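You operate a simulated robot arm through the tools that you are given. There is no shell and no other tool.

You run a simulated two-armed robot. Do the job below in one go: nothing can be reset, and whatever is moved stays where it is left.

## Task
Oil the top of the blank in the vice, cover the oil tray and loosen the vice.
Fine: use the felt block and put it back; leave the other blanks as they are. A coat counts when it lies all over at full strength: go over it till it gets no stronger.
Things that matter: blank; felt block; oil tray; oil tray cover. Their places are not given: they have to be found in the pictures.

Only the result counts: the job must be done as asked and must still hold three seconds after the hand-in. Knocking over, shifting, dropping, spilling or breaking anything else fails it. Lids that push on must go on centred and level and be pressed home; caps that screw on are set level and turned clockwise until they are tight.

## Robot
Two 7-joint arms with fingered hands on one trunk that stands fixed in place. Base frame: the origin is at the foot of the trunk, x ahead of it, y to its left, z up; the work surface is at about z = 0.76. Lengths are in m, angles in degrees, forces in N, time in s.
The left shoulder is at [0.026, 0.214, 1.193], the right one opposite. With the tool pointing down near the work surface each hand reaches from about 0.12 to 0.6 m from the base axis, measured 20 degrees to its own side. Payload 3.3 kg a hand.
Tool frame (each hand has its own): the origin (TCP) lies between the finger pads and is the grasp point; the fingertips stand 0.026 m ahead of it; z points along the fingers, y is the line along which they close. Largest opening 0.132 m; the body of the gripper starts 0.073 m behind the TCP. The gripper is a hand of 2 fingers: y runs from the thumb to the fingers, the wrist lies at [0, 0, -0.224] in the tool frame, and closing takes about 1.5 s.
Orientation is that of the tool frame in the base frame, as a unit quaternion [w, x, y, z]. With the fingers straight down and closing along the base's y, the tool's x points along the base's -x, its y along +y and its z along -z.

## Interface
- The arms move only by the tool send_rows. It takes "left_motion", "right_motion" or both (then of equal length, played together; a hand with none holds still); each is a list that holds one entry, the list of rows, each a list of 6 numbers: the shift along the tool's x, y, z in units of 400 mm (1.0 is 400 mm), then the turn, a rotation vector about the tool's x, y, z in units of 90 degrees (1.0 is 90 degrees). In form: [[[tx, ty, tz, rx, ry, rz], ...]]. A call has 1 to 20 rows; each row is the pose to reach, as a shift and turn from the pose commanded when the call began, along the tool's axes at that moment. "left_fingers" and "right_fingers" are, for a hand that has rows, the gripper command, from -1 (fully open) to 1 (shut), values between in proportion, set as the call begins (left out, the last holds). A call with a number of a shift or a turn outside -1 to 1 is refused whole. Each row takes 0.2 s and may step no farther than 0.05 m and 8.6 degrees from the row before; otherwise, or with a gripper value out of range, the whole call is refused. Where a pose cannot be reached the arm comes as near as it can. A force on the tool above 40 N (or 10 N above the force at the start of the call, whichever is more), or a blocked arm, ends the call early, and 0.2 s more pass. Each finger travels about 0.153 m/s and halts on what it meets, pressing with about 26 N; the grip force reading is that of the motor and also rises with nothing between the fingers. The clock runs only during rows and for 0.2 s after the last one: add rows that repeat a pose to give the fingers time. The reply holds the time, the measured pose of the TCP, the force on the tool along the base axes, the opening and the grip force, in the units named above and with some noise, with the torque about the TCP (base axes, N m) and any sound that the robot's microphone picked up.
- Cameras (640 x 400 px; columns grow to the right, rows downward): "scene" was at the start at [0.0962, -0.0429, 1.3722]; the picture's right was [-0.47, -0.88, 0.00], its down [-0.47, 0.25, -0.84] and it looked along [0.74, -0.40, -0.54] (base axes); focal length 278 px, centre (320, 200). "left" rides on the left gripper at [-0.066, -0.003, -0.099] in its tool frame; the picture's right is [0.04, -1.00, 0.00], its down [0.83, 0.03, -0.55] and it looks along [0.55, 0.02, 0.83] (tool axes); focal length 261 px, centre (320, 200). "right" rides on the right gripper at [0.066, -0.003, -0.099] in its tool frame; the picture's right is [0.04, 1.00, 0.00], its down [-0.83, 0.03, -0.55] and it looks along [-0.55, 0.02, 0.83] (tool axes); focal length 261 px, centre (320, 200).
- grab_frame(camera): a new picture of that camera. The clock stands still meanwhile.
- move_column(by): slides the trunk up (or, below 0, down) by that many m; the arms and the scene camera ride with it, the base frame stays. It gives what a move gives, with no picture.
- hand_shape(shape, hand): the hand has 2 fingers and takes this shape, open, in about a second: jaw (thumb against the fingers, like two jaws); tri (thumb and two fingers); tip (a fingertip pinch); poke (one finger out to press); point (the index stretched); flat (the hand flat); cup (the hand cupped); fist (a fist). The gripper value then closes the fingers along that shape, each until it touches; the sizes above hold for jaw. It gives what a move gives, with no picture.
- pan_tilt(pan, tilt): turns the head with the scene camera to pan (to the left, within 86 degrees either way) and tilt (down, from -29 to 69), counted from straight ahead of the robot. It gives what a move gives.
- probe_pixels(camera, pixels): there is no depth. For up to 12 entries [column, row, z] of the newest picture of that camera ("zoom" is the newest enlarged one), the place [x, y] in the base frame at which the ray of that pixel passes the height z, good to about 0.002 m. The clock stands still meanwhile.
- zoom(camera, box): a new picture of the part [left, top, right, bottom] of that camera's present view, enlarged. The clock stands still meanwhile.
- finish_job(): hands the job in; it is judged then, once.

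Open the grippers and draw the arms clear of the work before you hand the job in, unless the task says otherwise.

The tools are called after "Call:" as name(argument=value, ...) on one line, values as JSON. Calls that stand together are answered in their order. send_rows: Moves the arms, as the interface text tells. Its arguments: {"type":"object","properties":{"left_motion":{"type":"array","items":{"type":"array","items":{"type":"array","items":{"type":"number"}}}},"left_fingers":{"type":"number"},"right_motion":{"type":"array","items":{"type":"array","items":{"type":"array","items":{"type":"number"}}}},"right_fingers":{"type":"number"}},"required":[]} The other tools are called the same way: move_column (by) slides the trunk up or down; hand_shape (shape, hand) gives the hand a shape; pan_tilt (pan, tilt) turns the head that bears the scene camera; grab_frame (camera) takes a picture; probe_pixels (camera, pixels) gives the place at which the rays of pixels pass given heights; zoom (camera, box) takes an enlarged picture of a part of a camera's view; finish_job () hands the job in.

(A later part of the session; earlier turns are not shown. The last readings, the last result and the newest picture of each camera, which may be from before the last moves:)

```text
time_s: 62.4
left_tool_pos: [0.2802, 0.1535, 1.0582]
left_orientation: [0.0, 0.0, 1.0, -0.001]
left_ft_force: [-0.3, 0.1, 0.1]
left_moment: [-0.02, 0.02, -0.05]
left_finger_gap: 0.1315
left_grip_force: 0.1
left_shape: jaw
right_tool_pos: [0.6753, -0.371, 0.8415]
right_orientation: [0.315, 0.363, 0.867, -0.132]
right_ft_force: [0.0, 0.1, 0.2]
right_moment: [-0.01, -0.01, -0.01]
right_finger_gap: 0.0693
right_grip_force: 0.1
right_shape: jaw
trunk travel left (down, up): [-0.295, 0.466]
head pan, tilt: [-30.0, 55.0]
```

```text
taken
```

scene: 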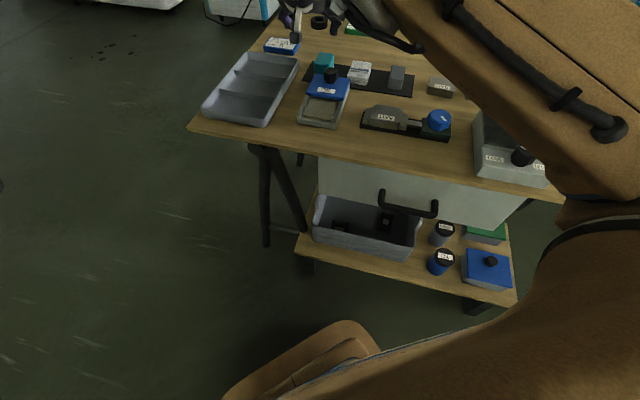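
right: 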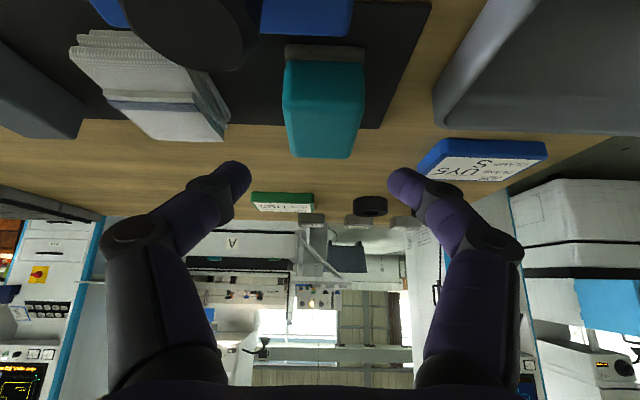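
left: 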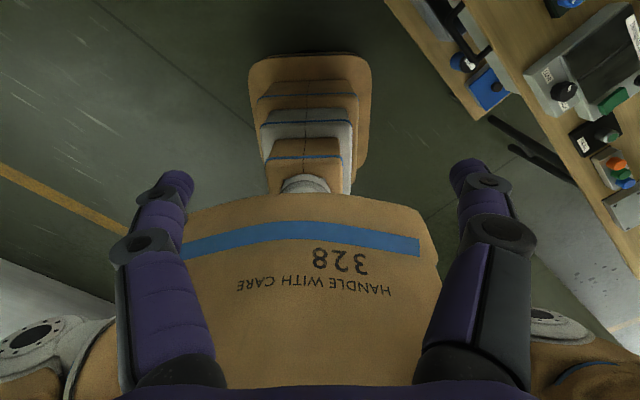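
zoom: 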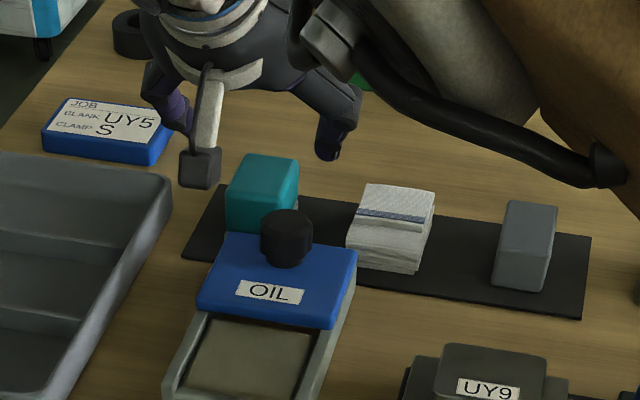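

Block is centred between the fingers. Descend to TCP z≈0.797.

Call:
send_rows(right_motion=[[[0.024, 0.001, 0.028, 0, 0, 0], [0.048, 0.001, 0.057, 0, 0, 0], [0.074, 0.001, 0.085, 0, 0, 0], [0.074, 0.001, 0.085, 0, 0, 0]]])

Call:
grab_frame(camera="right")

Call:
zoom(camera="scene", box=[270, 10, 410, 120])

```text
time_s: 63.4
left_tool_pos: [0.2789, 0.153, 1.0563]
left_orientation: [0.0, 0.0, 1.0, -0.001]
left_ft_force: [-1.1, 0.5, -0.8]
left_moment: [-0.01, 0.0, 0.0]
left_finger_gap: 0.1318
left_grip_force: 0.0
left_shape: jaw
right_tool_pos: [0.6743, -0.3703, 0.7951]
right_orientation: [0.315, 0.363, 0.867, -0.132]
right_ft_force: [0.8, 0.2, 0.7]
right_moment: [0.03, -0.01, -0.04]
right_finger_gap: 0.0696
right_grip_force: 0.0
right_shape: jaw
trunk travel left (down, up): [-0.295, 0.466]
head pan, tilt: [-30.0, 55.0]
```

```text
taken
```

right: 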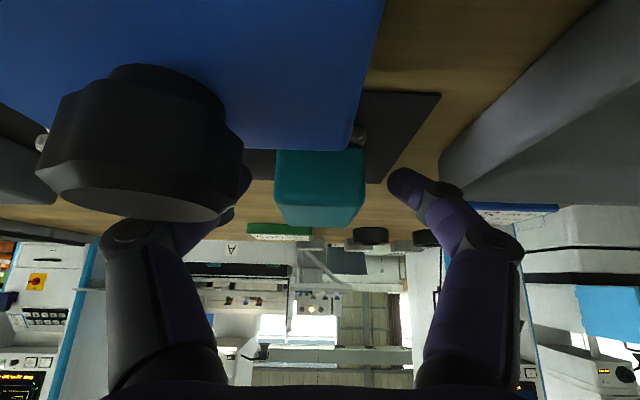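

```text
3.64 times, centred on (340, 65) of scene
```

zoom: 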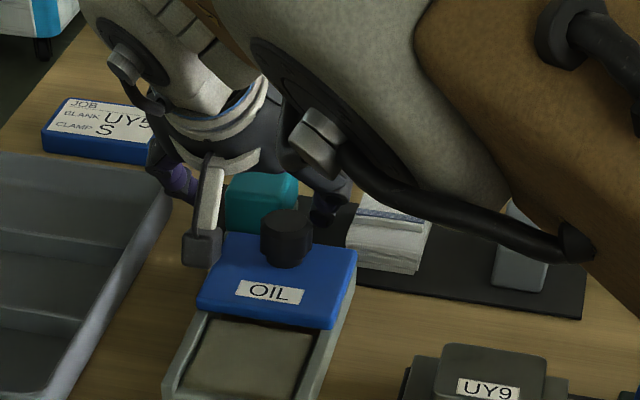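

No contact so far and the block lies between the fingers. Close on it.

Call:
send_rows(right_motion=[[[0, 0, 0, 0, 0, 0], [0, 0, 0, 0, 0, 0], [0, 0, 0, 0, 0, 0], [0, 0, 0, 0, 0, 0], [0, 0, 0, 0, 0, 0]]], right_fingers=0.9)

Call:
grab_frame(camera="right")

```text
time_s: 64.6
left_tool_pos: [0.2801, 0.1542, 1.0572]
left_orientation: [0.0, 0.0, 1.0, -0.001]
left_ft_force: [-0.3, 0.2, 1.1]
left_moment: [-0.01, 0.0, 0.01]
left_finger_gap: 0.1319
left_grip_force: 0.0
left_shape: jaw
right_tool_pos: [0.6742, -0.37, 0.7952]
right_orientation: [0.315, 0.363, 0.867, -0.132]
right_ft_force: [-0.1, 0.5, -0.8]
right_moment: [0.0, 0.01, 0.02]
right_finger_gap: 0.0324
right_grip_force: 26.6
right_shape: jaw
trunk travel left (down, up): [-0.295, 0.466]
head pan, tilt: [-30.0, 55.0]
```

```text
taken
```

right: 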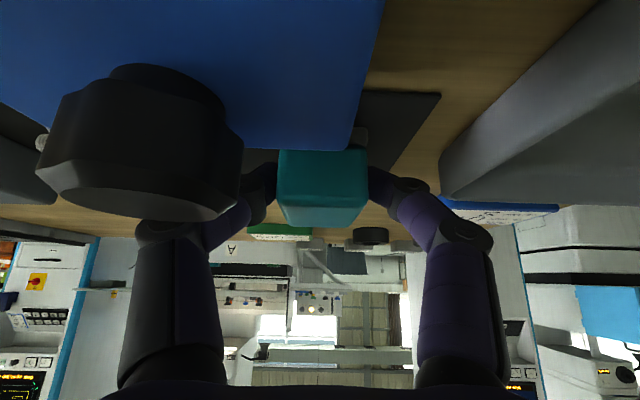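

Gripped (32 mm). Lift straight up 9 cm.

Call:
send_rows(right_motion=[[[-0.016, 0, -0.019, 0, 0, 0], [-0.05, 0, -0.059, 0, 0, 0], [-0.097, 0, -0.115, 0, 0, 0], [-0.1447, 0, -0.1724, 0, 0, 0], [-0.1447, 0, -0.1724, 0, 0, 0]]])

Call:
grab_frame(camera="right")

Call:
zoom(camera="scene", box=[270, 0, 410, 120])

```text
time_s: 65.8
left_tool_pos: [0.2792, 0.1538, 1.0573]
left_orientation: [0.0, 0.0, 1.0, -0.001]
left_ft_force: [-0.1, -0.2, 0.3]
left_moment: [-0.01, 0.03, 0.0]
left_finger_gap: 0.1319
left_grip_force: 0.1
left_shape: jaw
right_tool_pos: [0.6744, -0.3697, 0.8859]
right_orientation: [0.315, 0.363, 0.867, -0.132]
right_ft_force: [0.3, 0.1, -0.9]
right_moment: [-0.01, 0.01, 0.07]
right_finger_gap: 0.0326
right_grip_force: 25.7
right_shape: jaw
trunk travel left (down, up): [-0.295, 0.466]
head pan, tilt: [-30.0, 55.0]
```

```text
taken
```

right: 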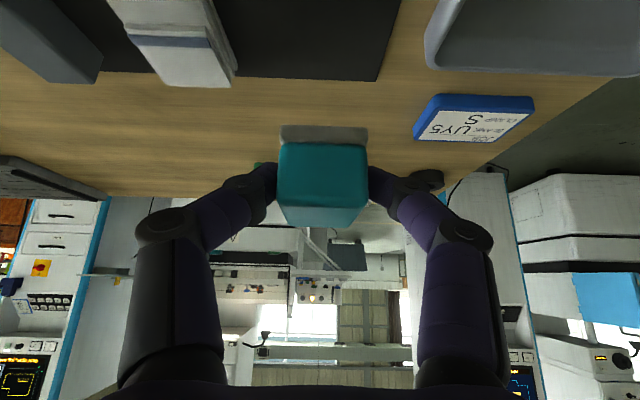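

```text
3.33 times, centred on (340, 60) of scene
```

zoom: 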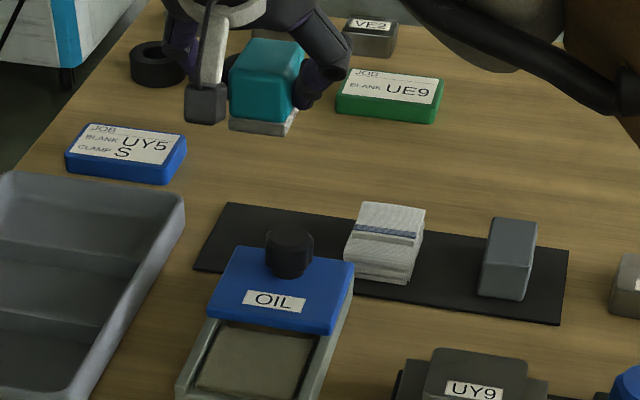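

Lifted cleanly. Measure the pad corners in the scene view for the dip.

Call:
probe_pixels(camera="scene", pixels=[[303.1, 115.8, 0.775], [333.1, 120.7, 0.775], [311.9, 97.9, 0.775], [338.8, 100.4, 0.775], [303.1, 115.8, 0.78], [333.1, 120.7, 0.78], [311.9, 97.9, 0.78], [338.8, 100.4, 0.78]])

Call:
zoom(camera="scene", box=[285, 60, 395, 145])

```text
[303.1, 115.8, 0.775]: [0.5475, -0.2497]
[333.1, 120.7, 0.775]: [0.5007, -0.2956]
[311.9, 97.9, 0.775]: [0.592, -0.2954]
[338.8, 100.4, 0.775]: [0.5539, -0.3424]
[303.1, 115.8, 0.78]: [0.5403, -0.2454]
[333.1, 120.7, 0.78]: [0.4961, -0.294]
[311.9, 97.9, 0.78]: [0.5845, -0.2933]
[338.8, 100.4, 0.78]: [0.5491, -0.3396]
```

```text
4.71 times, centred on (340, 102) of scene
```

zoom: 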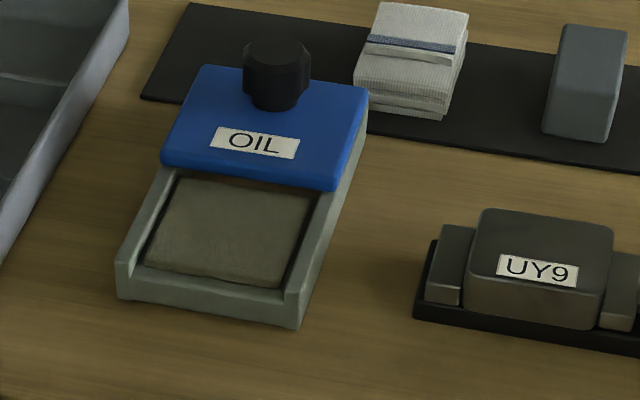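

The opening (~56 mm long, 65 mm wide) suits the block turned 90°, which also puts the wrist in a comfortable place. I raise the trunk 0.18, then swing the hand +90° in yaw while moving to the free side.

Call:
move_column(by=0.18)

Call:
send_rows(right_motion=[[[0.035, -0.033, 0.005, -0.058, 0, -0.07], [0.069, -0.066, 0.011, -0.117, 0, -0.139], [0.104, -0.099, 0.016, -0.175, 0, -0.209], [0.138, -0.132, 0.022, -0.234, 0, -0.279], [0.173, -0.165, 0.027, -0.292, 0, -0.348], [0.207, -0.199, 0.033, -0.351, 0, -0.418], [0.242, -0.232, 0.038, -0.409, 0, -0.487], [0.276, -0.265, 0.044, -0.468, 0, -0.557], [0.311, -0.298, 0.049, -0.526, 0, -0.627], [0.345, -0.331, 0.055, -0.585, 0, -0.696], [0.38, -0.364, 0.06, -0.643, 0, -0.766]]])

Call:
grab_frame(camera="scene")

```text
time_s: 67.8
left_tool_pos: [0.2797, 0.1528, 1.2366]
left_orientation: [0.001, 0.0, 1.0, -0.001]
left_ft_force: [-0.5, 0.3, 0.5]
left_moment: [0.01, 0.01, 0.0]
left_finger_gap: 0.1316
left_grip_force: 0.0
left_shape: jaw
right_tool_pos: [0.6745, -0.3702, 1.0645]
right_orientation: [0.315, 0.363, 0.867, -0.133]
right_ft_force: [0.1, -0.7, -0.8]
right_moment: [0.01, 0.01, -0.02]
right_finger_gap: 0.0327
right_grip_force: 26.3
right_shape: jaw
trunk travel left (down, up): [-0.475, 0.286]
head pan, tilt: [-30.0, 55.0]
```

```text
time_s: 70.2
left_tool_pos: [0.2796, 0.1523, 1.2366]
left_orientation: [0.001, 0.0, 1.0, 0.0]
left_ft_force: [-0.6, -0.5, -0.5]
left_moment: [0.03, -0.01, -0.02]
left_finger_gap: 0.1317
left_grip_force: 0.0
left_shape: jaw
right_tool_pos: [0.4983, -0.4009, 0.9497]
right_orientation: [0.316, -0.357, 0.869, 0.132]
right_ft_force: [-1.0, 0.0, -0.3]
right_moment: [0.01, 0.02, -0.01]
right_finger_gap: 0.0326
right_grip_force: 26.4
right_shape: jaw
trunk travel left (down, up): [-0.475, 0.286]
head pan, tilt: [-30.0, 55.0]
```

```text
taken
```

scene: 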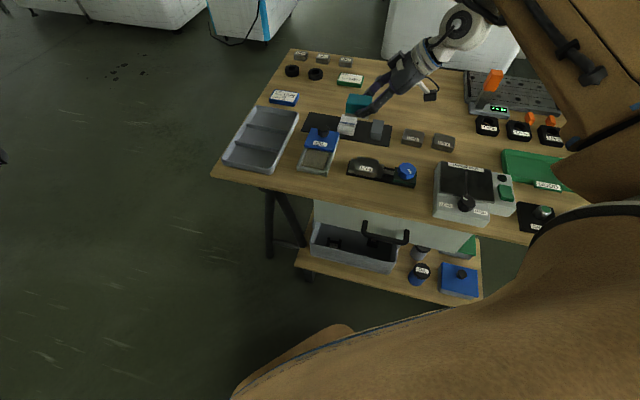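

Exactly as commanded. Zoom on the tray from here to refine the pad's position.

Call:
zoom(camera="scene", box=[280, 110, 430, 205])

```text
4.21 times, centred on (355, 158) of scene
```

zoom: 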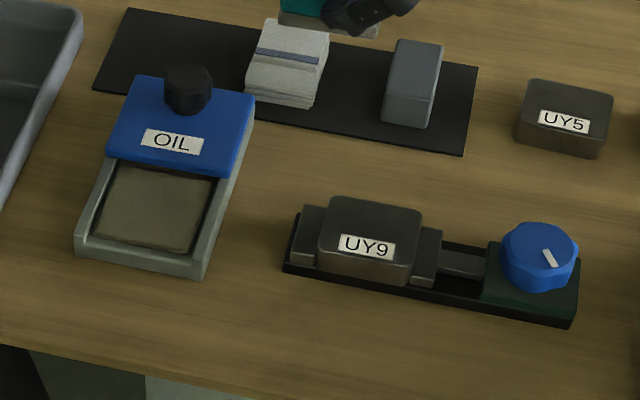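

Probe pad, cover front edge, and blank top corners.

Call:
probe_pixels(camera="zoom", pixels=[[97, 237, 0.775], [190, 250, 0.775], [212, 180, 0.775], [120, 165, 0.775], [107, 150, 0.79], [235, 170, 0.79], [331, 199, 0.79], [421, 210, 0.79], [409, 261, 0.79], [319, 248, 0.79], [541, 240, 0.81], [540, 237, 0.8]])

```text
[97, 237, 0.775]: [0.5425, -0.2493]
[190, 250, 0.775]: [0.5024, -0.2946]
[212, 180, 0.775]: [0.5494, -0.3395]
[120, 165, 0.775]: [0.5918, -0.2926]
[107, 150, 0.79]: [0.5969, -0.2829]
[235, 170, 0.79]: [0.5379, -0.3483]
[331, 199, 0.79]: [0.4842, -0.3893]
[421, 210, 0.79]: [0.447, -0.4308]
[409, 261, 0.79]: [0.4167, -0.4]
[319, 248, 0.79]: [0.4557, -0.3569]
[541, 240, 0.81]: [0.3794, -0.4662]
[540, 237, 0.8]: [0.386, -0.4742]
```

Blank top ≈56×43 mm, centre (0.451,−0.394); pad opening centre (0.545,−0.294). Move block over the pad at TCP z 0.87.

Call:
send_rows(right_motion=[[[-0.013, 0.027, 0.076, 0, 0, 0], [-0.026, 0.053, 0.152, 0, 0, 0], [-0.038, 0.08, 0.228, 0, 0, 0], [-0.051, 0.1065, 0.304, 0, 0, 0], [-0.051, 0.1065, 0.304, 0, 0, 0]]])

Call:
zoom(camera="scene", box=[280, 90, 430, 205])

Call:
grab_frame(camera="right")

```text
time_s: 71.4
left_tool_pos: [0.2783, 0.1528, 1.2375]
left_orientation: [0.0, 0.0, 1.0, -0.002]
left_ft_force: [0.4, -0.2, 0.6]
left_moment: [-0.02, -0.01, 0.02]
left_finger_gap: 0.1319
left_grip_force: 0.1
left_shape: jaw
right_tool_pos: [0.5358, -0.3032, 0.8697]
right_orientation: [0.317, -0.356, 0.869, 0.131]
right_ft_force: [0.0, 0.2, -1.3]
right_moment: [-0.01, 0.01, -0.02]
right_finger_gap: 0.0328
right_grip_force: 26.1
right_shape: jaw
trunk travel left (down, up): [-0.475, 0.286]
head pan, tilt: [-30.0, 55.0]
```

```text
3.48 times, centred on (355, 148) of scene
```

zoom: 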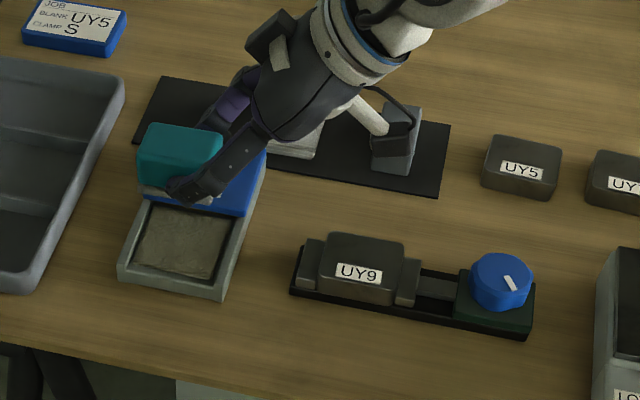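

```text
taken
```

right: 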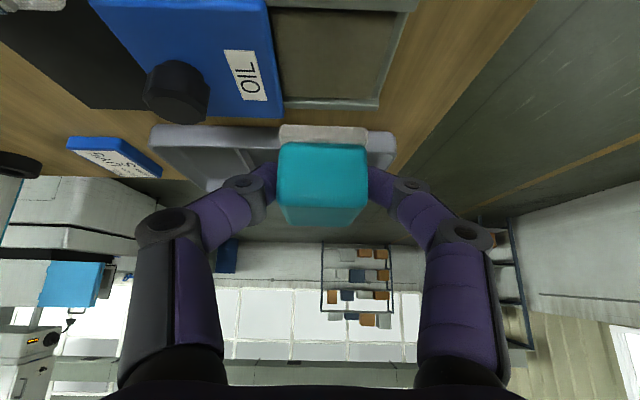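

Block hovers over the opening. Shift 2.5 mm toward the front and descend to TCP z≈0.82 (fingers still above the cover).

Call:
send_rows(right_motion=[[[0.028, 0.002, 0.031, 0, 0, 0], [0.056, 0.004, 0.062, 0, 0, 0], [0.083, 0.006, 0.093, 0, 0, 0], [0.083, 0.006, 0.093, 0, 0, 0]]])

Call:
zoom(camera="scene", box=[290, 105, 370, 185])

Call:
grab_frame(camera="right")

```text
time_s: 72.4
left_tool_pos: [0.2788, 0.1535, 1.2371]
left_orientation: [0.0, 0.0, 1.0, -0.001]
left_ft_force: [0.1, -0.6, -1.0]
left_moment: [0.03, 0.01, 0.01]
left_finger_gap: 0.1318
left_grip_force: 0.1
left_shape: jaw
right_tool_pos: [0.5335, -0.3035, 0.8216]
right_orientation: [0.317, -0.356, 0.869, 0.13]
right_ft_force: [-0.1, 1.5, -1.0]
right_moment: [0.0, -0.02, -0.01]
right_finger_gap: 0.0328
right_grip_force: 26.7
right_shape: jaw
trunk travel left (down, up): [-0.475, 0.286]
head pan, tilt: [-30.0, 55.0]
```

```text
5.00 times, centred on (330, 145) of scene
```

zoom: 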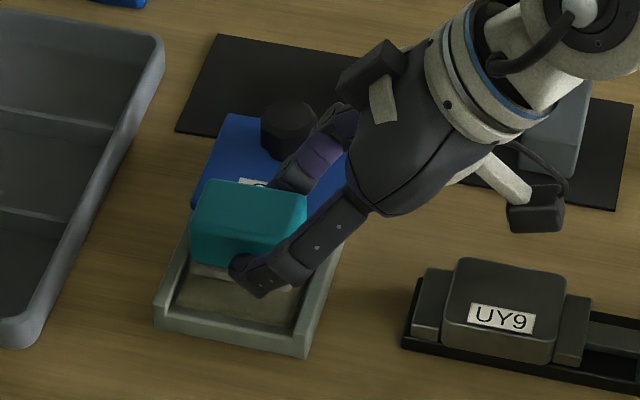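

```text
taken
```

right: 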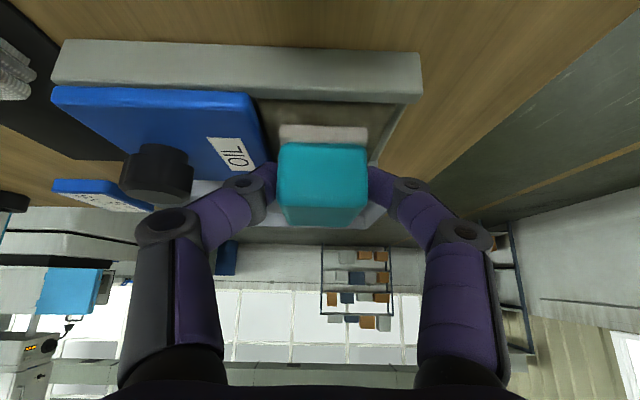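

Near the pad; descend in small checked steps (first 8 mm).

Call:
send_rows(right_motion=[[[0.0032, 0, 0.0038, 0, 0, 0], [0.0064, 0, 0.0077, 0, 0, 0], [0.0096, 0, 0.0115, 0, 0, 0], [0.0129, 0, 0.0153, 0, 0, 0]]])

```text
time_s: 73.4
left_tool_pos: [0.2797, 0.1536, 1.2368]
left_orientation: [0.0, 0.0, 1.0, -0.001]
left_ft_force: [0.2, 0.4, -0.9]
left_moment: [-0.02, -0.03, 0.02]
left_finger_gap: 0.132
left_grip_force: 0.0
left_shape: jaw
right_tool_pos: [0.534, -0.3034, 0.8123]
right_orientation: [0.316, -0.356, 0.87, 0.13]
right_ft_force: [-1.2, 0.2, 1.3]
right_moment: [-0.03, 0.0, 0.01]
right_finger_gap: 0.0324
right_grip_force: 25.9
right_shape: jaw
trunk travel left (down, up): [-0.475, 0.286]
head pan, tilt: [-30.0, 55.0]
```

Force z rises slightly (+1.3 N). Two millimetres more steps.

Call:
send_rows(right_motion=[[[0.0016, 0, 0.0019, 0, 0, 0], [0.0032, 0, 0.0038, 0, 0, 0], [0.0032, 0, 0.0038, 0, 0, 0]]])

Call:
zoom(camera="scene", box=[290, 105, 370, 185])

```text
time_s: 74.2
left_tool_pos: [0.2781, 0.1531, 1.2373]
left_orientation: [0.0, 0.001, 1.0, -0.001]
left_ft_force: [-0.2, 0.2, 0.9]
left_moment: [0.01, 0.01, 0.02]
left_finger_gap: 0.1319
left_grip_force: 0.0
left_shape: jaw
right_tool_pos: [0.5338, -0.3023, 0.8124]
right_orientation: [0.317, -0.357, 0.869, 0.131]
right_ft_force: [1.0, -0.9, 10.6]
right_moment: [0.06, -0.09, -0.09]
right_finger_gap: 0.033
right_grip_force: 25.6
right_shape: jaw
trunk travel left (down, up): [-0.475, 0.286]
head pan, tilt: [-30.0, 55.0]
```

```text
5.00 times, centred on (330, 145) of scene
```

zoom: 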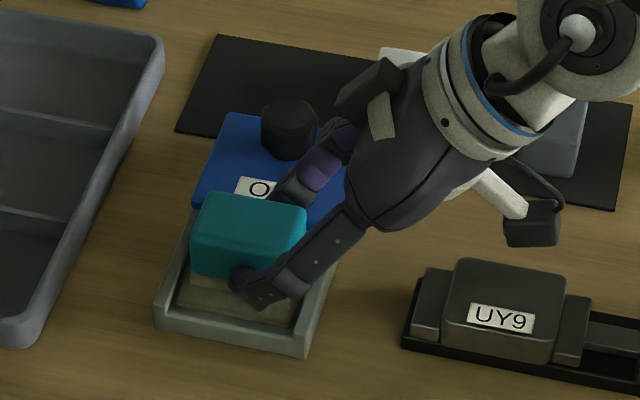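

Contact with the pad (≈10 N). Hold with a small rub along the tray width to soak the felt, then lift.

Call:
send_rows(right_motion=[[[0, 0, 0, 0, 0, 0], [-0.004, 0, 0.0035, 0, 0, 0], [-0.006, 0, 0.006, 0, 0, 0], [0, 0, 0, 0, 0, 0], [0.006, 0, -0.006, 0, 0, 0], [0, 0, 0, 0, 0, 0], [-0.006, 0, 0.006, 0, 0, 0], [0, 0, 0, 0, 0, 0], [0.006, 0, -0.006, 0, 0, 0], [0, 0, 0, 0, 0, 0], [0, 0, 0, 0, 0, 0], [0, 0, 0, 0, 0, 0]]])

Call:
send_rows(right_motion=[[[-0.0161, 0, -0.0192, 0, 0, 0], [-0.048, 0, -0.0575, 0, 0, 0], [-0.0965, 0, -0.1149, 0, 0, 0], [-0.0965, 0, -0.1149, 0, 0, 0]]])

Call:
zoom(camera="scene", box=[280, 90, 430, 205])

Call:
grab_frame(camera="right")

```text
time_s: 76.8
left_tool_pos: [0.2776, 0.1532, 1.2373]
left_orientation: [0.001, -0.001, 1.0, 0.0]
left_ft_force: [0.3, -0.7, -1.3]
left_moment: [-0.03, -0.04, 0.03]
left_finger_gap: 0.1318
left_grip_force: 0.1
left_shape: jaw
right_tool_pos: [0.5331, -0.3029, 0.8121]
right_orientation: [0.316, -0.356, 0.869, 0.131]
right_ft_force: [-4.0, -2.7, 10.7]
right_moment: [0.06, -0.03, 0.05]
right_finger_gap: 0.0333
right_grip_force: 25.8
right_shape: jaw
trunk travel left (down, up): [-0.475, 0.286]
head pan, tilt: [-30.0, 55.0]
```

```text
time_s: 77.8
left_tool_pos: [0.2797, 0.1526, 1.2374]
left_orientation: [-0.001, 0.0, 1.0, 0.0]
left_ft_force: [0.5, 0.2, 0.5]
left_moment: [-0.05, -0.04, 0.0]
left_finger_gap: 0.1316
left_grip_force: 0.1
left_shape: jaw
right_tool_pos: [0.5333, -0.3042, 0.8702]
right_orientation: [0.316, -0.356, 0.869, 0.131]
right_ft_force: [-0.7, 0.0, -0.7]
right_moment: [-0.01, -0.01, 0.0]
right_finger_gap: 0.0332
right_grip_force: 26.0
right_shape: jaw
trunk travel left (down, up): [-0.475, 0.286]
head pan, tilt: [-30.0, 55.0]
```

```text
3.48 times, centred on (355, 148) of scene
```

zoom: 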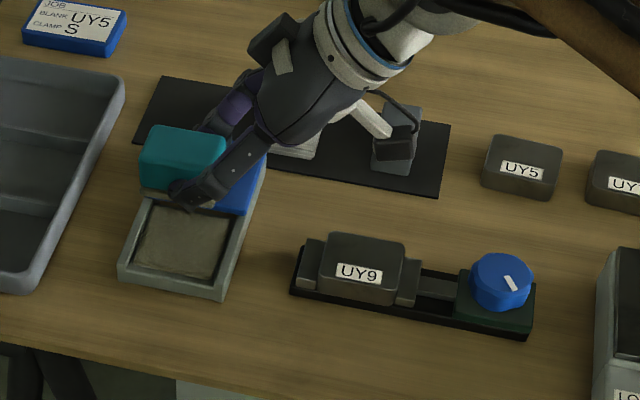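

```text
taken
```

right: 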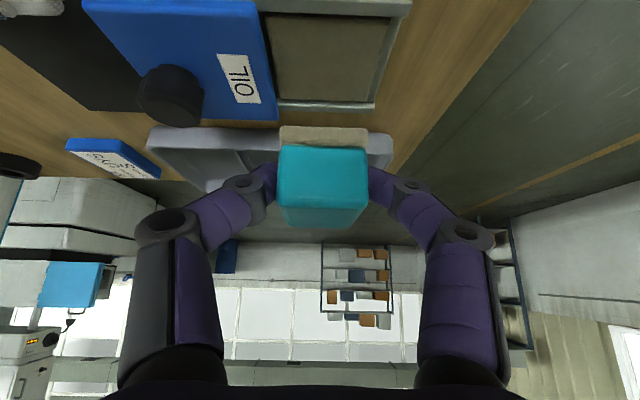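

The sole looks tan/wet now. Move over the blank UY9 at the same height.

Call:
send_rows(right_motion=[[[0.065, -0.004, -0.055, 0, 0, 0], [0.131, -0.009, -0.11, 0, 0, 0], [0.196, -0.013, -0.165, 0, 0, 0], [0.2615, -0.018, -0.2195, 0, 0, 0], [0.2615, -0.018, -0.2195, 0, 0, 0]]])

Call:
zoom(camera="scene", box=[310, 90, 460, 205])

Call:
grab_frame(camera="right")

```text
time_s: 79.0
left_tool_pos: [0.2788, 0.1528, 1.2364]
left_orientation: [0.0, 0.0, 1.0, 0.0]
left_ft_force: [0.3, -0.2, 0.3]
left_moment: [0.02, 0.01, 0.01]
left_finger_gap: 0.1318
left_grip_force: 0.0
left_shape: jaw
right_tool_pos: [0.4405, -0.4048, 0.871]
right_orientation: [0.316, -0.356, 0.869, 0.13]
right_ft_force: [-0.1, 0.5, -0.1]
right_moment: [0.01, 0.01, 0.05]
right_finger_gap: 0.0333
right_grip_force: 26.0
right_shape: jaw
trunk travel left (down, up): [-0.475, 0.286]
head pan, tilt: [-30.0, 55.0]
```

```text
3.48 times, centred on (385, 148) of scene
```

zoom: 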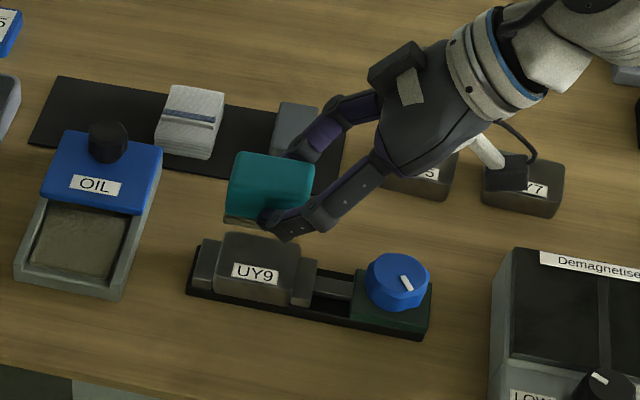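

```text
taken
```

right: 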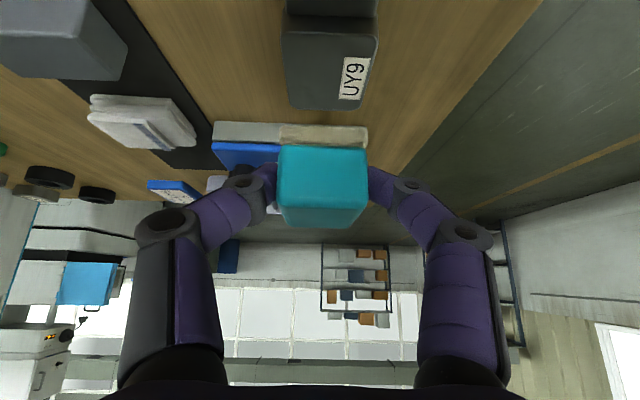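

Cross-check the blank's top position from the wrist camera.

Call:
zoom(camera="right", box=[250, 0, 410, 120])

Call:
probe_pixels(camera="right", pixels=[[283, 30, 0.79], [376, 33, 0.79], [293, 104, 0.79], [362, 107, 0.79], [283, 30, 0.795], [376, 33, 0.795], [293, 104, 0.795], [362, 107, 0.795]])

```text
3.33 times, centred on (330, 60) of right
```

zoom: 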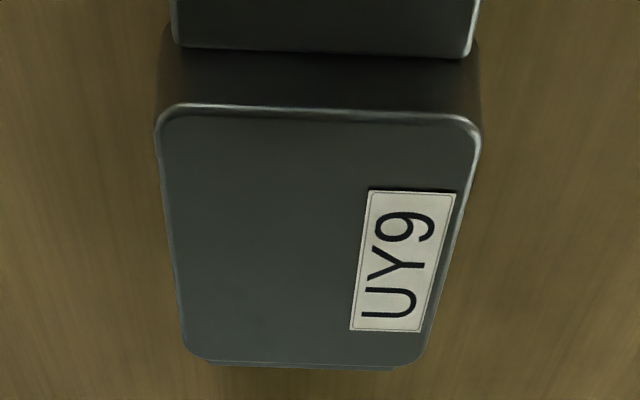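

```text
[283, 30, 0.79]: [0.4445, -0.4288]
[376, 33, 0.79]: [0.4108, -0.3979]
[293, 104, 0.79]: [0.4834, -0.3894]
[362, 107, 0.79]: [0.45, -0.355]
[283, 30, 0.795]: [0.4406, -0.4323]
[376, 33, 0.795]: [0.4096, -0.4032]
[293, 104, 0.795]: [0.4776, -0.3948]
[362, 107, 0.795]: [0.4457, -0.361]
```

Both views agree: blank top z≈0.79, centre (0.449,−0.3935). Descend to just above contact (TCP z≈0.827).

Call:
send_rows(right_motion=[[[0.024, 0.002, 0.028, 0, 0, 0], [0.047, 0.002, 0.056, 0, 0, 0], [0.071, 0.002, 0.084, 0, 0, 0], [0.071, 0.002, 0.084, 0, 0, 0]]])

Call:
send_rows(right_motion=[[[0.0032, 0, 0.0038, 0, 0, 0], [0.0048, 0, 0.0057, 0, 0, 0], [0.0048, 0, 0.0057, 0, 0, 0]]])

Call:
zoom(camera="scene", box=[330, 110, 430, 190])

```text
time_s: 80.0
left_tool_pos: [0.2806, 0.1542, 1.2364]
left_orientation: [-0.001, 0.0, 1.0, -0.001]
left_ft_force: [-0.3, 0.1, 0.2]
left_moment: [-0.03, -0.02, 0.02]
left_finger_gap: 0.1319
left_grip_force: 0.1
left_shape: jaw
right_tool_pos: [0.4404, -0.4031, 0.8263]
right_orientation: [0.316, -0.355, 0.87, 0.129]
right_ft_force: [0.3, 0.1, -0.7]
right_moment: [-0.02, 0.01, 0.0]
right_finger_gap: 0.0329
right_grip_force: 25.9
right_shape: jaw
trunk travel left (down, up): [-0.475, 0.286]
head pan, tilt: [-30.0, 55.0]
```

```text
time_s: 80.8
left_tool_pos: [0.2801, 0.1538, 1.2378]
left_orientation: [0.001, -0.001, 1.0, -0.001]
left_ft_force: [-0.4, -0.7, 0.2]
left_moment: [0.0, 0.04, 0.02]
left_finger_gap: 0.1321
left_grip_force: 0.0
left_shape: jaw
right_tool_pos: [0.4414, -0.4031, 0.8233]
right_orientation: [0.316, -0.356, 0.87, 0.13]
right_ft_force: [-0.5, -0.1, 0.8]
right_moment: [0.02, -0.02, -0.01]
right_finger_gap: 0.0329
right_grip_force: 26.2
right_shape: jaw
trunk travel left (down, up): [-0.475, 0.286]
head pan, tilt: [-30.0, 55.0]
```

```text
5.00 times, centred on (380, 150) of scene
```

zoom: 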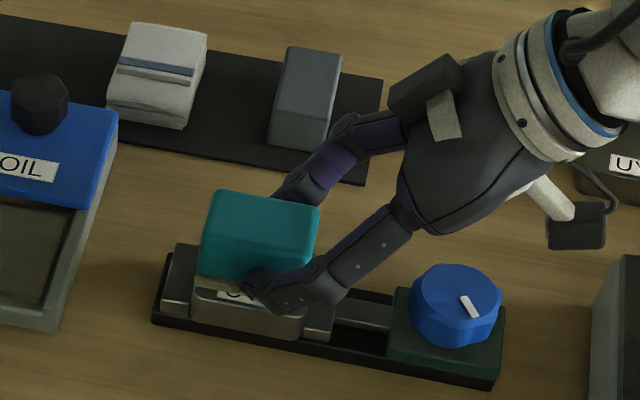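

Just at contact (0.8 N). Press 1.5–2 mm more and rub with ±6 mm (front/back) and ±4 mm (side) strokes.

Call:
send_rows(right_motion=[[[0.0016, 0, 0.0019, 0, 0, 0], [0.0032, 0, 0.0038, 0, 0, 0], [0.0032, 0.008, 0.0038, 0, 0, 0], [0.0032, 0.015, 0.0038, 0, 0, 0], [-0.0045, 0.015, 0.0102, 0, 0, 0], [-0.0045, 0, 0.0102, 0, 0, 0], [-0.0045, -0.015, 0.0102, 0, 0, 0], [0.0032, -0.015, 0.0038, 0, 0, 0], [0.0109, -0.015, -0.0026, 0, 0, 0], [0.0109, 0, -0.0026, 0, 0, 0], [0.0109, 0.015, -0.0026, 0, 0, 0], [0.0032, 0.015, 0.0038, 0, 0, 0], [0.0032, 0, 0.0038, 0, 0, 0]]])

```text
time_s: 83.6
left_tool_pos: [0.2769, 0.154, 1.2364]
left_orientation: [0.0, -0.001, 1.0, -0.001]
left_ft_force: [0.1, 0.4, 0.6]
left_moment: [0.01, 0.0, 0.03]
left_finger_gap: 0.1317
left_grip_force: 0.1
left_shape: jaw
right_tool_pos: [0.4404, -0.403, 0.8221]
right_orientation: [0.316, -0.356, 0.87, 0.13]
right_ft_force: [-2.4, 3.4, 9.9]
right_moment: [0.1, -0.04, 0.03]
right_finger_gap: 0.0344
right_grip_force: 26.3
right_shape: jaw
trunk travel left (down, up): [-0.475, 0.286]
head pan, tilt: [-30.0, 55.0]
```

10 N pressure. One more stroke cycle, then lift and look.

Call:
send_rows(right_motion=[[[0, 0.015, 0, 0, 0, 0], [-0.0077, 0.015, 0.0064, 0, 0, 0], [-0.0077, 0, 0.0064, 0, 0, 0], [-0.0077, -0.015, 0.0064, 0, 0, 0], [0, -0.015, 0, 0, 0, 0], [0, 0, 0, 0, 0, 0], [0, 0.015, 0, 0, 0, 0], [0.0077, 0.015, -0.0064, 0, 0, 0], [0.0077, 0, -0.0064, 0, 0, 0], [0.0077, -0.015, -0.0064, 0, 0, 0], [0, -0.015, 0, 0, 0, 0], [0, 0, 0, 0, 0, 0]]])

Call:
send_rows(right_motion=[[[-0.0161, 0, -0.0192, 0, 0, 0], [-0.06, 0, -0.08, 0, 0, 0], [-0.13, 0, -0.155, 0, 0, 0], [-0.19, 0, -0.22, 0, 0, 0], [-0.15, -0.12, -0.26, 0, 0, 0], [-0.15, -0.2, -0.26, 0, 0, 0]]])

Call:
zoom(camera="scene", box=[330, 110, 430, 190])

Call:
grab_frame(camera="right")

```text
time_s: 86.2
left_tool_pos: [0.2782, 0.1535, 1.2377]
left_orientation: [-0.001, 0.0, 1.0, -0.001]
left_ft_force: [0.1, -0.1, -0.3]
left_moment: [0.05, 0.04, 0.01]
left_finger_gap: 0.1322
left_grip_force: 0.0
left_shape: jaw
right_tool_pos: [0.4399, -0.4022, 0.8212]
right_orientation: [0.317, -0.356, 0.869, 0.13]
right_ft_force: [2.9, -2.4, 7.5]
right_moment: [0.03, -0.1, -0.02]
right_finger_gap: 0.0344
right_grip_force: 26.4
right_shape: jaw
trunk travel left (down, up): [-0.475, 0.286]
head pan, tilt: [-30.0, 55.0]
```

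```text
refused: row 5 steps farther than a row can; nothing moved
```

```text
5.00 times, centred on (380, 150) of scene
```

zoom: 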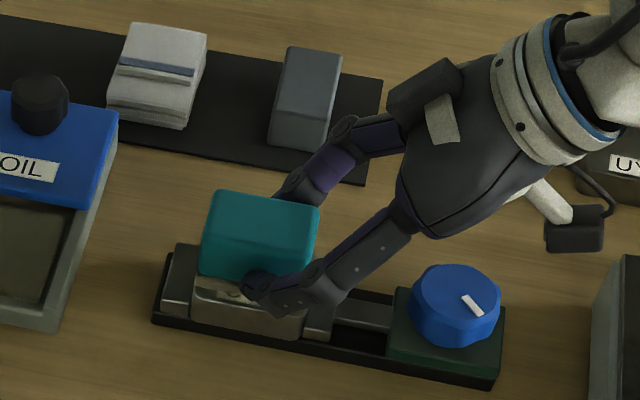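

```text
taken
```

right: 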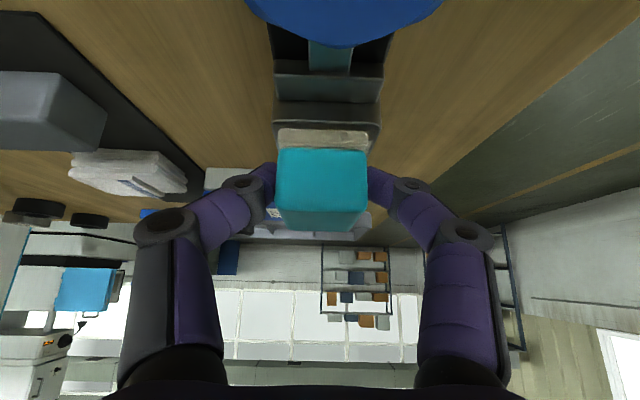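

The lift was refused; resend with smaller steps: up 7 cm, then aside toward the far side.

Call:
send_rows(right_motion=[[[-0.0161, 0, -0.0192, 0, 0, 0], [-0.055, 0, -0.066, 0, 0, 0], [-0.1125, 0, -0.134, 0, 0, 0], [-0.1125, -0.1, -0.134, 0, 0, 0], [-0.1125, -0.2, -0.134, 0, 0, 0]]])

Call:
zoom(camera="scene", box=[330, 110, 430, 190])

Call:
grab_frame(camera="right")

```text
time_s: 87.4
left_tool_pos: [0.2801, 0.1522, 1.2358]
left_orientation: [0.0, 0.0, 1.0, 0.001]
left_ft_force: [1.1, 0.3, 0.2]
left_moment: [0.02, 0.0, 0.04]
left_finger_gap: 0.1319
left_grip_force: 0.0
left_shape: jaw
right_tool_pos: [0.4964, -0.4596, 0.8908]
right_orientation: [0.316, -0.356, 0.87, 0.13]
right_ft_force: [1.1, 0.3, -1.0]
right_moment: [0.04, 0.03, 0.0]
right_finger_gap: 0.0341
right_grip_force: 25.3
right_shape: jaw
trunk travel left (down, up): [-0.475, 0.286]
head pan, tilt: [-30.0, 55.0]
```

```text
5.00 times, centred on (380, 150) of scene
```

zoom: 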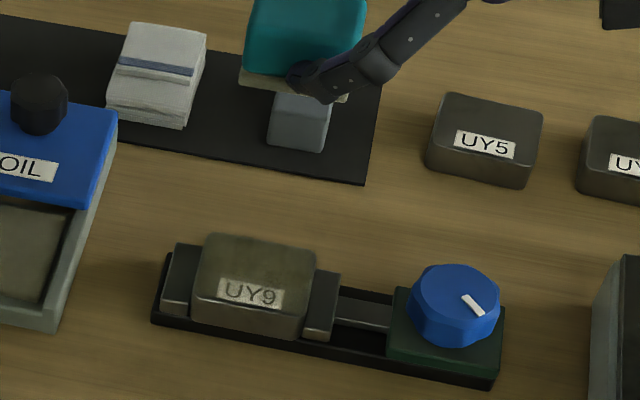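

```text
taken
```

right: 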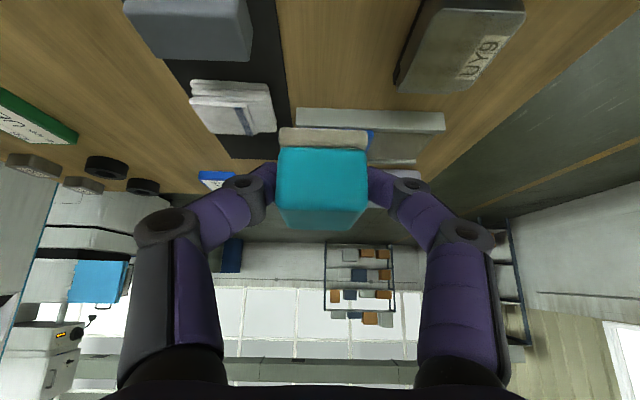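

The top now shows an olive coat (label dulled). Zoom closely for evenness.

Call:
zoom(camera="scene", box=[350, 150, 400, 182])

Call:
zoom(camera="right", box=[380, 0, 540, 110])

```text
12.50 times, centred on (375, 166) of scene
```

zoom: 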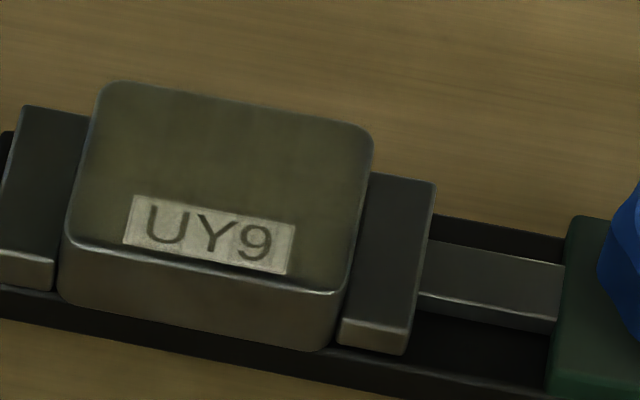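

```text
3.64 times, centred on (460, 55) of right
```

zoom: 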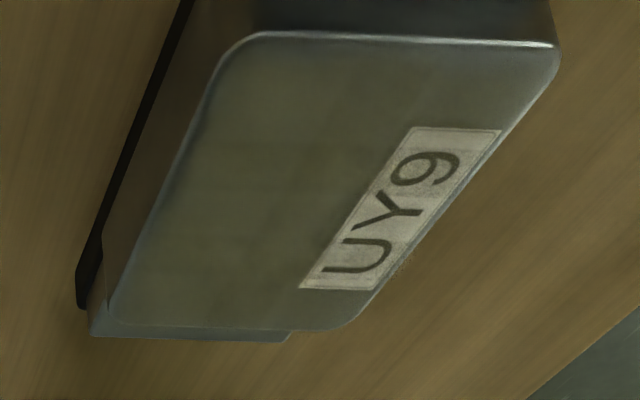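

Coat forming; the strip toward the knob side and edges looks weaker. Return to the surface and rub with a wider pattern.

Call:
send_rows(right_motion=[[[0, 0.1, 0, 0, 0, 0], [0, 0.2, 0, 0, 0, 0], [0.0575, 0.2, 0.068, 0, 0, 0], [0.0965, 0.2, 0.115, 0, 0, 0], [0.1125, 0.2, 0.134, 0, 0, 0], [0.1125, 0.2, 0.134, 0, 0, 0]]])

Call:
send_rows(right_motion=[[[0, -0.02, 0, 0, 0, 0], [0.0171, -0.02, -0.0144, 0, 0, 0], [0.0171, 0, -0.0144, 0, 0, 0], [0.0171, 0.02, -0.0144, 0, 0, 0], [0.0076, 0.02, -0.0064, 0, 0, 0], [0.0076, 0, -0.0064, 0, 0, 0], [0.0076, -0.02, -0.0064, 0, 0, 0], [0, -0.02, 0, 0, 0, 0], [0, 0, 0, 0, 0, 0], [0, 0.02, 0, 0, 0, 0], [-0.0076, 0.02, 0.0064, 0, 0, 0], [-0.0076, 0, 0.0064, 0, 0, 0], [-0.0076, -0.02, 0.0064, 0, 0, 0], [-0.0133, -0.02, 0.0112, 0, 0, 0], [-0.0133, 0, 0.0112, 0, 0, 0], [-0.0133, 0.02, 0.0112, 0, 0, 0], [-0.0076, 0.01, 0.0064, 0, 0, 0], [0, 0, 0, 0, 0, 0]]])

Call:
send_rows(right_motion=[[[0, -0.02, 0, 0, 0, 0], [0.0171, -0.02, -0.0144, 0, 0, 0], [0.0171, 0, -0.0144, 0, 0, 0], [0.0171, 0.02, -0.0144, 0, 0, 0], [0.0076, 0.02, -0.0064, 0, 0, 0], [0.0076, 0, -0.0064, 0, 0, 0], [0.0076, -0.02, -0.0064, 0, 0, 0], [0, -0.02, 0, 0, 0, 0], [0, 0, 0, 0, 0, 0], [0, 0.02, 0, 0, 0, 0], [-0.0076, 0.02, 0.0064, 0, 0, 0], [-0.0076, 0, 0.0064, 0, 0, 0], [-0.0076, -0.02, 0.0064, 0, 0, 0], [-0.0133, -0.02, 0.0112, 0, 0, 0], [-0.0133, 0, 0.0112, 0, 0, 0], [-0.0133, 0.02, 0.0112, 0, 0, 0], [-0.0076, 0.01, 0.0064, 0, 0, 0], [0, 0, 0, 0, 0, 0]]])

```text
time_s: 88.8
left_tool_pos: [0.2782, 0.154, 1.2364]
left_orientation: [0.001, 0.0, 1.0, -0.001]
left_ft_force: [-0.1, 0.9, -0.4]
left_moment: [-0.02, 0.01, 0.03]
left_finger_gap: 0.132
left_grip_force: 0.1
left_shape: jaw
right_tool_pos: [0.4406, -0.4026, 0.8219]
right_orientation: [0.317, -0.356, 0.869, 0.131]
right_ft_force: [-1.4, 0.7, 8.0]
right_moment: [0.06, -0.02, 0.02]
right_finger_gap: 0.034
right_grip_force: 26.0
right_shape: jaw
trunk travel left (down, up): [-0.475, 0.286]
head pan, tilt: [-30.0, 55.0]
```

```text
time_s: 92.6
left_tool_pos: [0.278, 0.1543, 1.2372]
left_orientation: [0.0, 0.0, 1.0, -0.001]
left_ft_force: [-0.3, 0.1, -0.4]
left_moment: [0.03, 0.01, 0.01]
left_finger_gap: 0.1319
left_grip_force: 0.2
left_shape: jaw
right_tool_pos: [0.4401, -0.4028, 0.8211]
right_orientation: [0.317, -0.356, 0.869, 0.131]
right_ft_force: [0.0, 1.7, 6.4]
right_moment: [0.06, -0.06, 0.01]
right_finger_gap: 0.0342
right_grip_force: 26.1
right_shape: jaw
trunk travel left (down, up): [-0.475, 0.286]
head pan, tilt: [-30.0, 55.0]
```

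```text
time_s: 96.4
left_tool_pos: [0.2781, 0.1541, 1.2376]
left_orientation: [0.0, -0.001, 1.0, -0.001]
left_ft_force: [1.0, -0.1, 0.5]
left_moment: [-0.01, -0.03, 0.05]
left_finger_gap: 0.1315
left_grip_force: 0.1
left_shape: jaw
right_tool_pos: [0.4394, -0.4026, 0.8208]
right_orientation: [0.317, -0.356, 0.87, 0.13]
right_ft_force: [0.7, 1.1, 3.6]
right_moment: [0.06, -0.04, 0.0]
right_finger_gap: 0.0341
right_grip_force: 26.0
right_shape: jaw
trunk travel left (down, up): [-0.475, 0.286]
head pan, tilt: [-30.0, 55.0]
```

Two wide cycles done (pressure fading slightly, 3.6 N). Lift aside and look.

Call:
send_rows(right_motion=[[[-0.0161, 0, -0.0192, 0, 0, 0], [-0.055, 0, -0.066, 0, 0, 0], [-0.1125, 0, -0.134, 0, 0, 0], [-0.1125, -0.1, -0.134, 0, 0, 0], [-0.1125, -0.2, -0.134, 0, 0, 0]]])

Call:
zoom(camera="scene", box=[350, 150, 400, 182])

Call:
zoom(camera="right", box=[380, 0, 540, 110])

Call:
grab_frame(camera="right")

```text
time_s: 97.6
left_tool_pos: [0.2803, 0.1527, 1.2358]
left_orientation: [0.0, 0.001, 1.0, 0.001]
left_ft_force: [-0.4, -0.4, -0.5]
left_moment: [0.0, 0.0, -0.02]
left_finger_gap: 0.1319
left_grip_force: 0.0
left_shape: jaw
right_tool_pos: [0.497, -0.4617, 0.8898]
right_orientation: [0.316, -0.356, 0.87, 0.131]
right_ft_force: [-0.3, 0.1, 0.4]
right_moment: [-0.04, 0.02, 0.03]
right_finger_gap: 0.0341
right_grip_force: 26.3
right_shape: jaw
trunk travel left (down, up): [-0.475, 0.286]
head pan, tilt: [-30.0, 55.0]
```

```text
12.50 times, centred on (375, 166) of scene
```

zoom: 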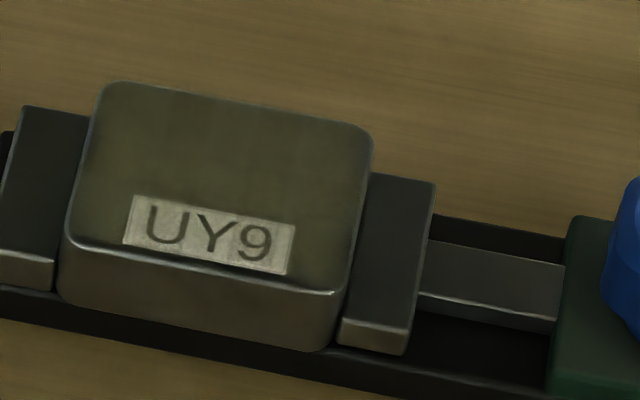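

```text
3.64 times, centred on (460, 55) of right
```

zoom: 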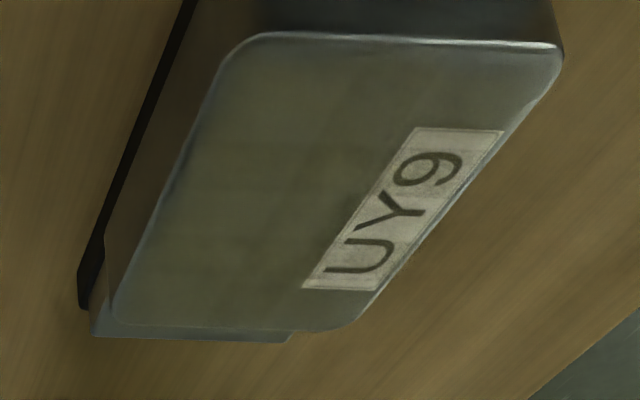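

```text
taken
```

right: 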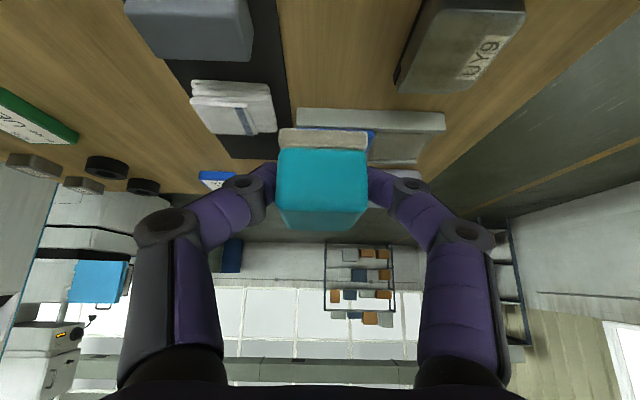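

The knob-side end still looks a bit greyer and the sole drier. Re-dip: move back over the pad.

Call:
send_rows(right_motion=[[[-0.046, 0.0435, 0.052, 0, 0, 0], [-0.092, 0.087, 0.103, 0, 0, 0], [-0.138, 0.1305, 0.155, 0, 0, 0], [-0.184, 0.174, 0.206, 0, 0, 0], [-0.23, 0.2175, 0.258, 0, 0, 0], [-0.23, 0.2175, 0.258, 0, 0, 0]]])

Call:
zoom(camera="scene", box=[290, 100, 370, 185])

```text
time_s: 99.0
left_tool_pos: [0.2786, 0.1528, 1.2371]
left_orientation: [-0.001, 0.0, 1.0, 0.0]
left_ft_force: [0.0, 0.0, -0.1]
left_moment: [0.01, -0.03, 0.01]
left_finger_gap: 0.1317
left_grip_force: 0.0
left_shape: jaw
right_tool_pos: [0.5328, -0.304, 0.8707]
right_orientation: [0.316, -0.355, 0.87, 0.131]
right_ft_force: [0.4, -0.4, 0.1]
right_moment: [0.0, 0.02, -0.03]
right_finger_gap: 0.0341
right_grip_force: 25.6
right_shape: jaw
trunk travel left (down, up): [-0.475, 0.286]
head pan, tilt: [-30.0, 55.0]
```

```text
4.71 times, centred on (330, 142) of scene
```

zoom: 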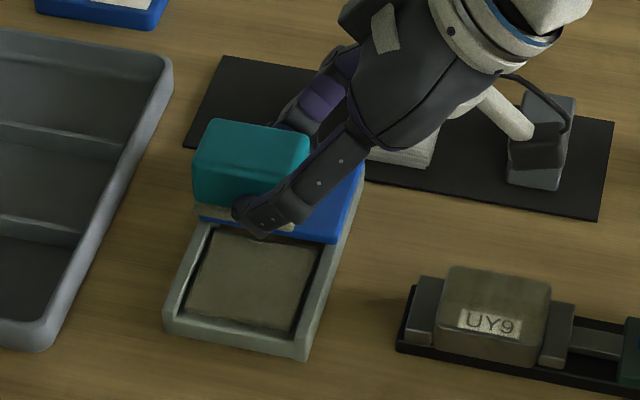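

Descend onto the pad and press, with small rubs.

Call:
send_rows(right_motion=[[[0.03, 0.001, 0.036, 0, 0, 0], [0.06, 0.001, 0.072, 0, 0, 0], [0.08, 0.001, 0.0954, 0, 0, 0], [0.09, 0.001, 0.1073, 0, 0, 0], [0.0935, 0.001, 0.1115, 0, 0, 0]]])

Call:
send_rows(right_motion=[[[0.0025, 0, 0.003, 0, 0, 0], [0.0025, 0, 0.003, 0, 0, 0], [-0.0035, 0, 0.009, 0, 0, 0], [0.0025, 0, 0.003, 0, 0, 0], [0.0085, 0, -0.003, 0, 0, 0], [0.0025, 0, 0.003, 0, 0, 0], [-0.0035, 0, 0.009, 0, 0, 0], [0.0025, 0, 0.003, 0, 0, 0], [0.0085, 0, -0.003, 0, 0, 0], [0.0025, 0, 0.003, 0, 0, 0], [0.0025, 0, 0.003, 0, 0, 0], [0.0025, 0, 0.003, 0, 0, 0]]])

```text
time_s: 100.2
left_tool_pos: [0.2789, 0.1531, 1.2373]
left_orientation: [0.0, 0.0, 1.0, -0.002]
left_ft_force: [-0.2, 0.1, 0.3]
left_moment: [-0.03, 0.0, -0.01]
left_finger_gap: 0.1319
left_grip_force: 0.0
left_shape: jaw
right_tool_pos: [0.5325, -0.3025, 0.8132]
right_orientation: [0.316, -0.355, 0.87, 0.13]
right_ft_force: [0.7, -0.2, -0.3]
right_moment: [-0.03, 0.02, 0.02]
right_finger_gap: 0.0344
right_grip_force: 25.7
right_shape: jaw
trunk travel left (down, up): [-0.475, 0.286]
head pan, tilt: [-30.0, 55.0]
```

```text
time_s: 102.8
left_tool_pos: [0.2802, 0.1543, 1.2372]
left_orientation: [0.0, 0.0, 1.0, -0.001]
left_ft_force: [-0.1, 0.9, -1.3]
left_moment: [-0.01, -0.04, -0.01]
left_finger_gap: 0.1321
left_grip_force: 0.1
left_shape: jaw
right_tool_pos: [0.5331, -0.3016, 0.81]
right_orientation: [0.316, -0.356, 0.87, 0.13]
right_ft_force: [0.4, 0.9, -0.6]
right_moment: [-0.05, 0.02, -0.02]
right_finger_gap: 0.034
right_grip_force: 25.6
right_shape: jaw
trunk travel left (down, up): [-0.475, 0.286]
head pan, tilt: [-30.0, 55.0]
```

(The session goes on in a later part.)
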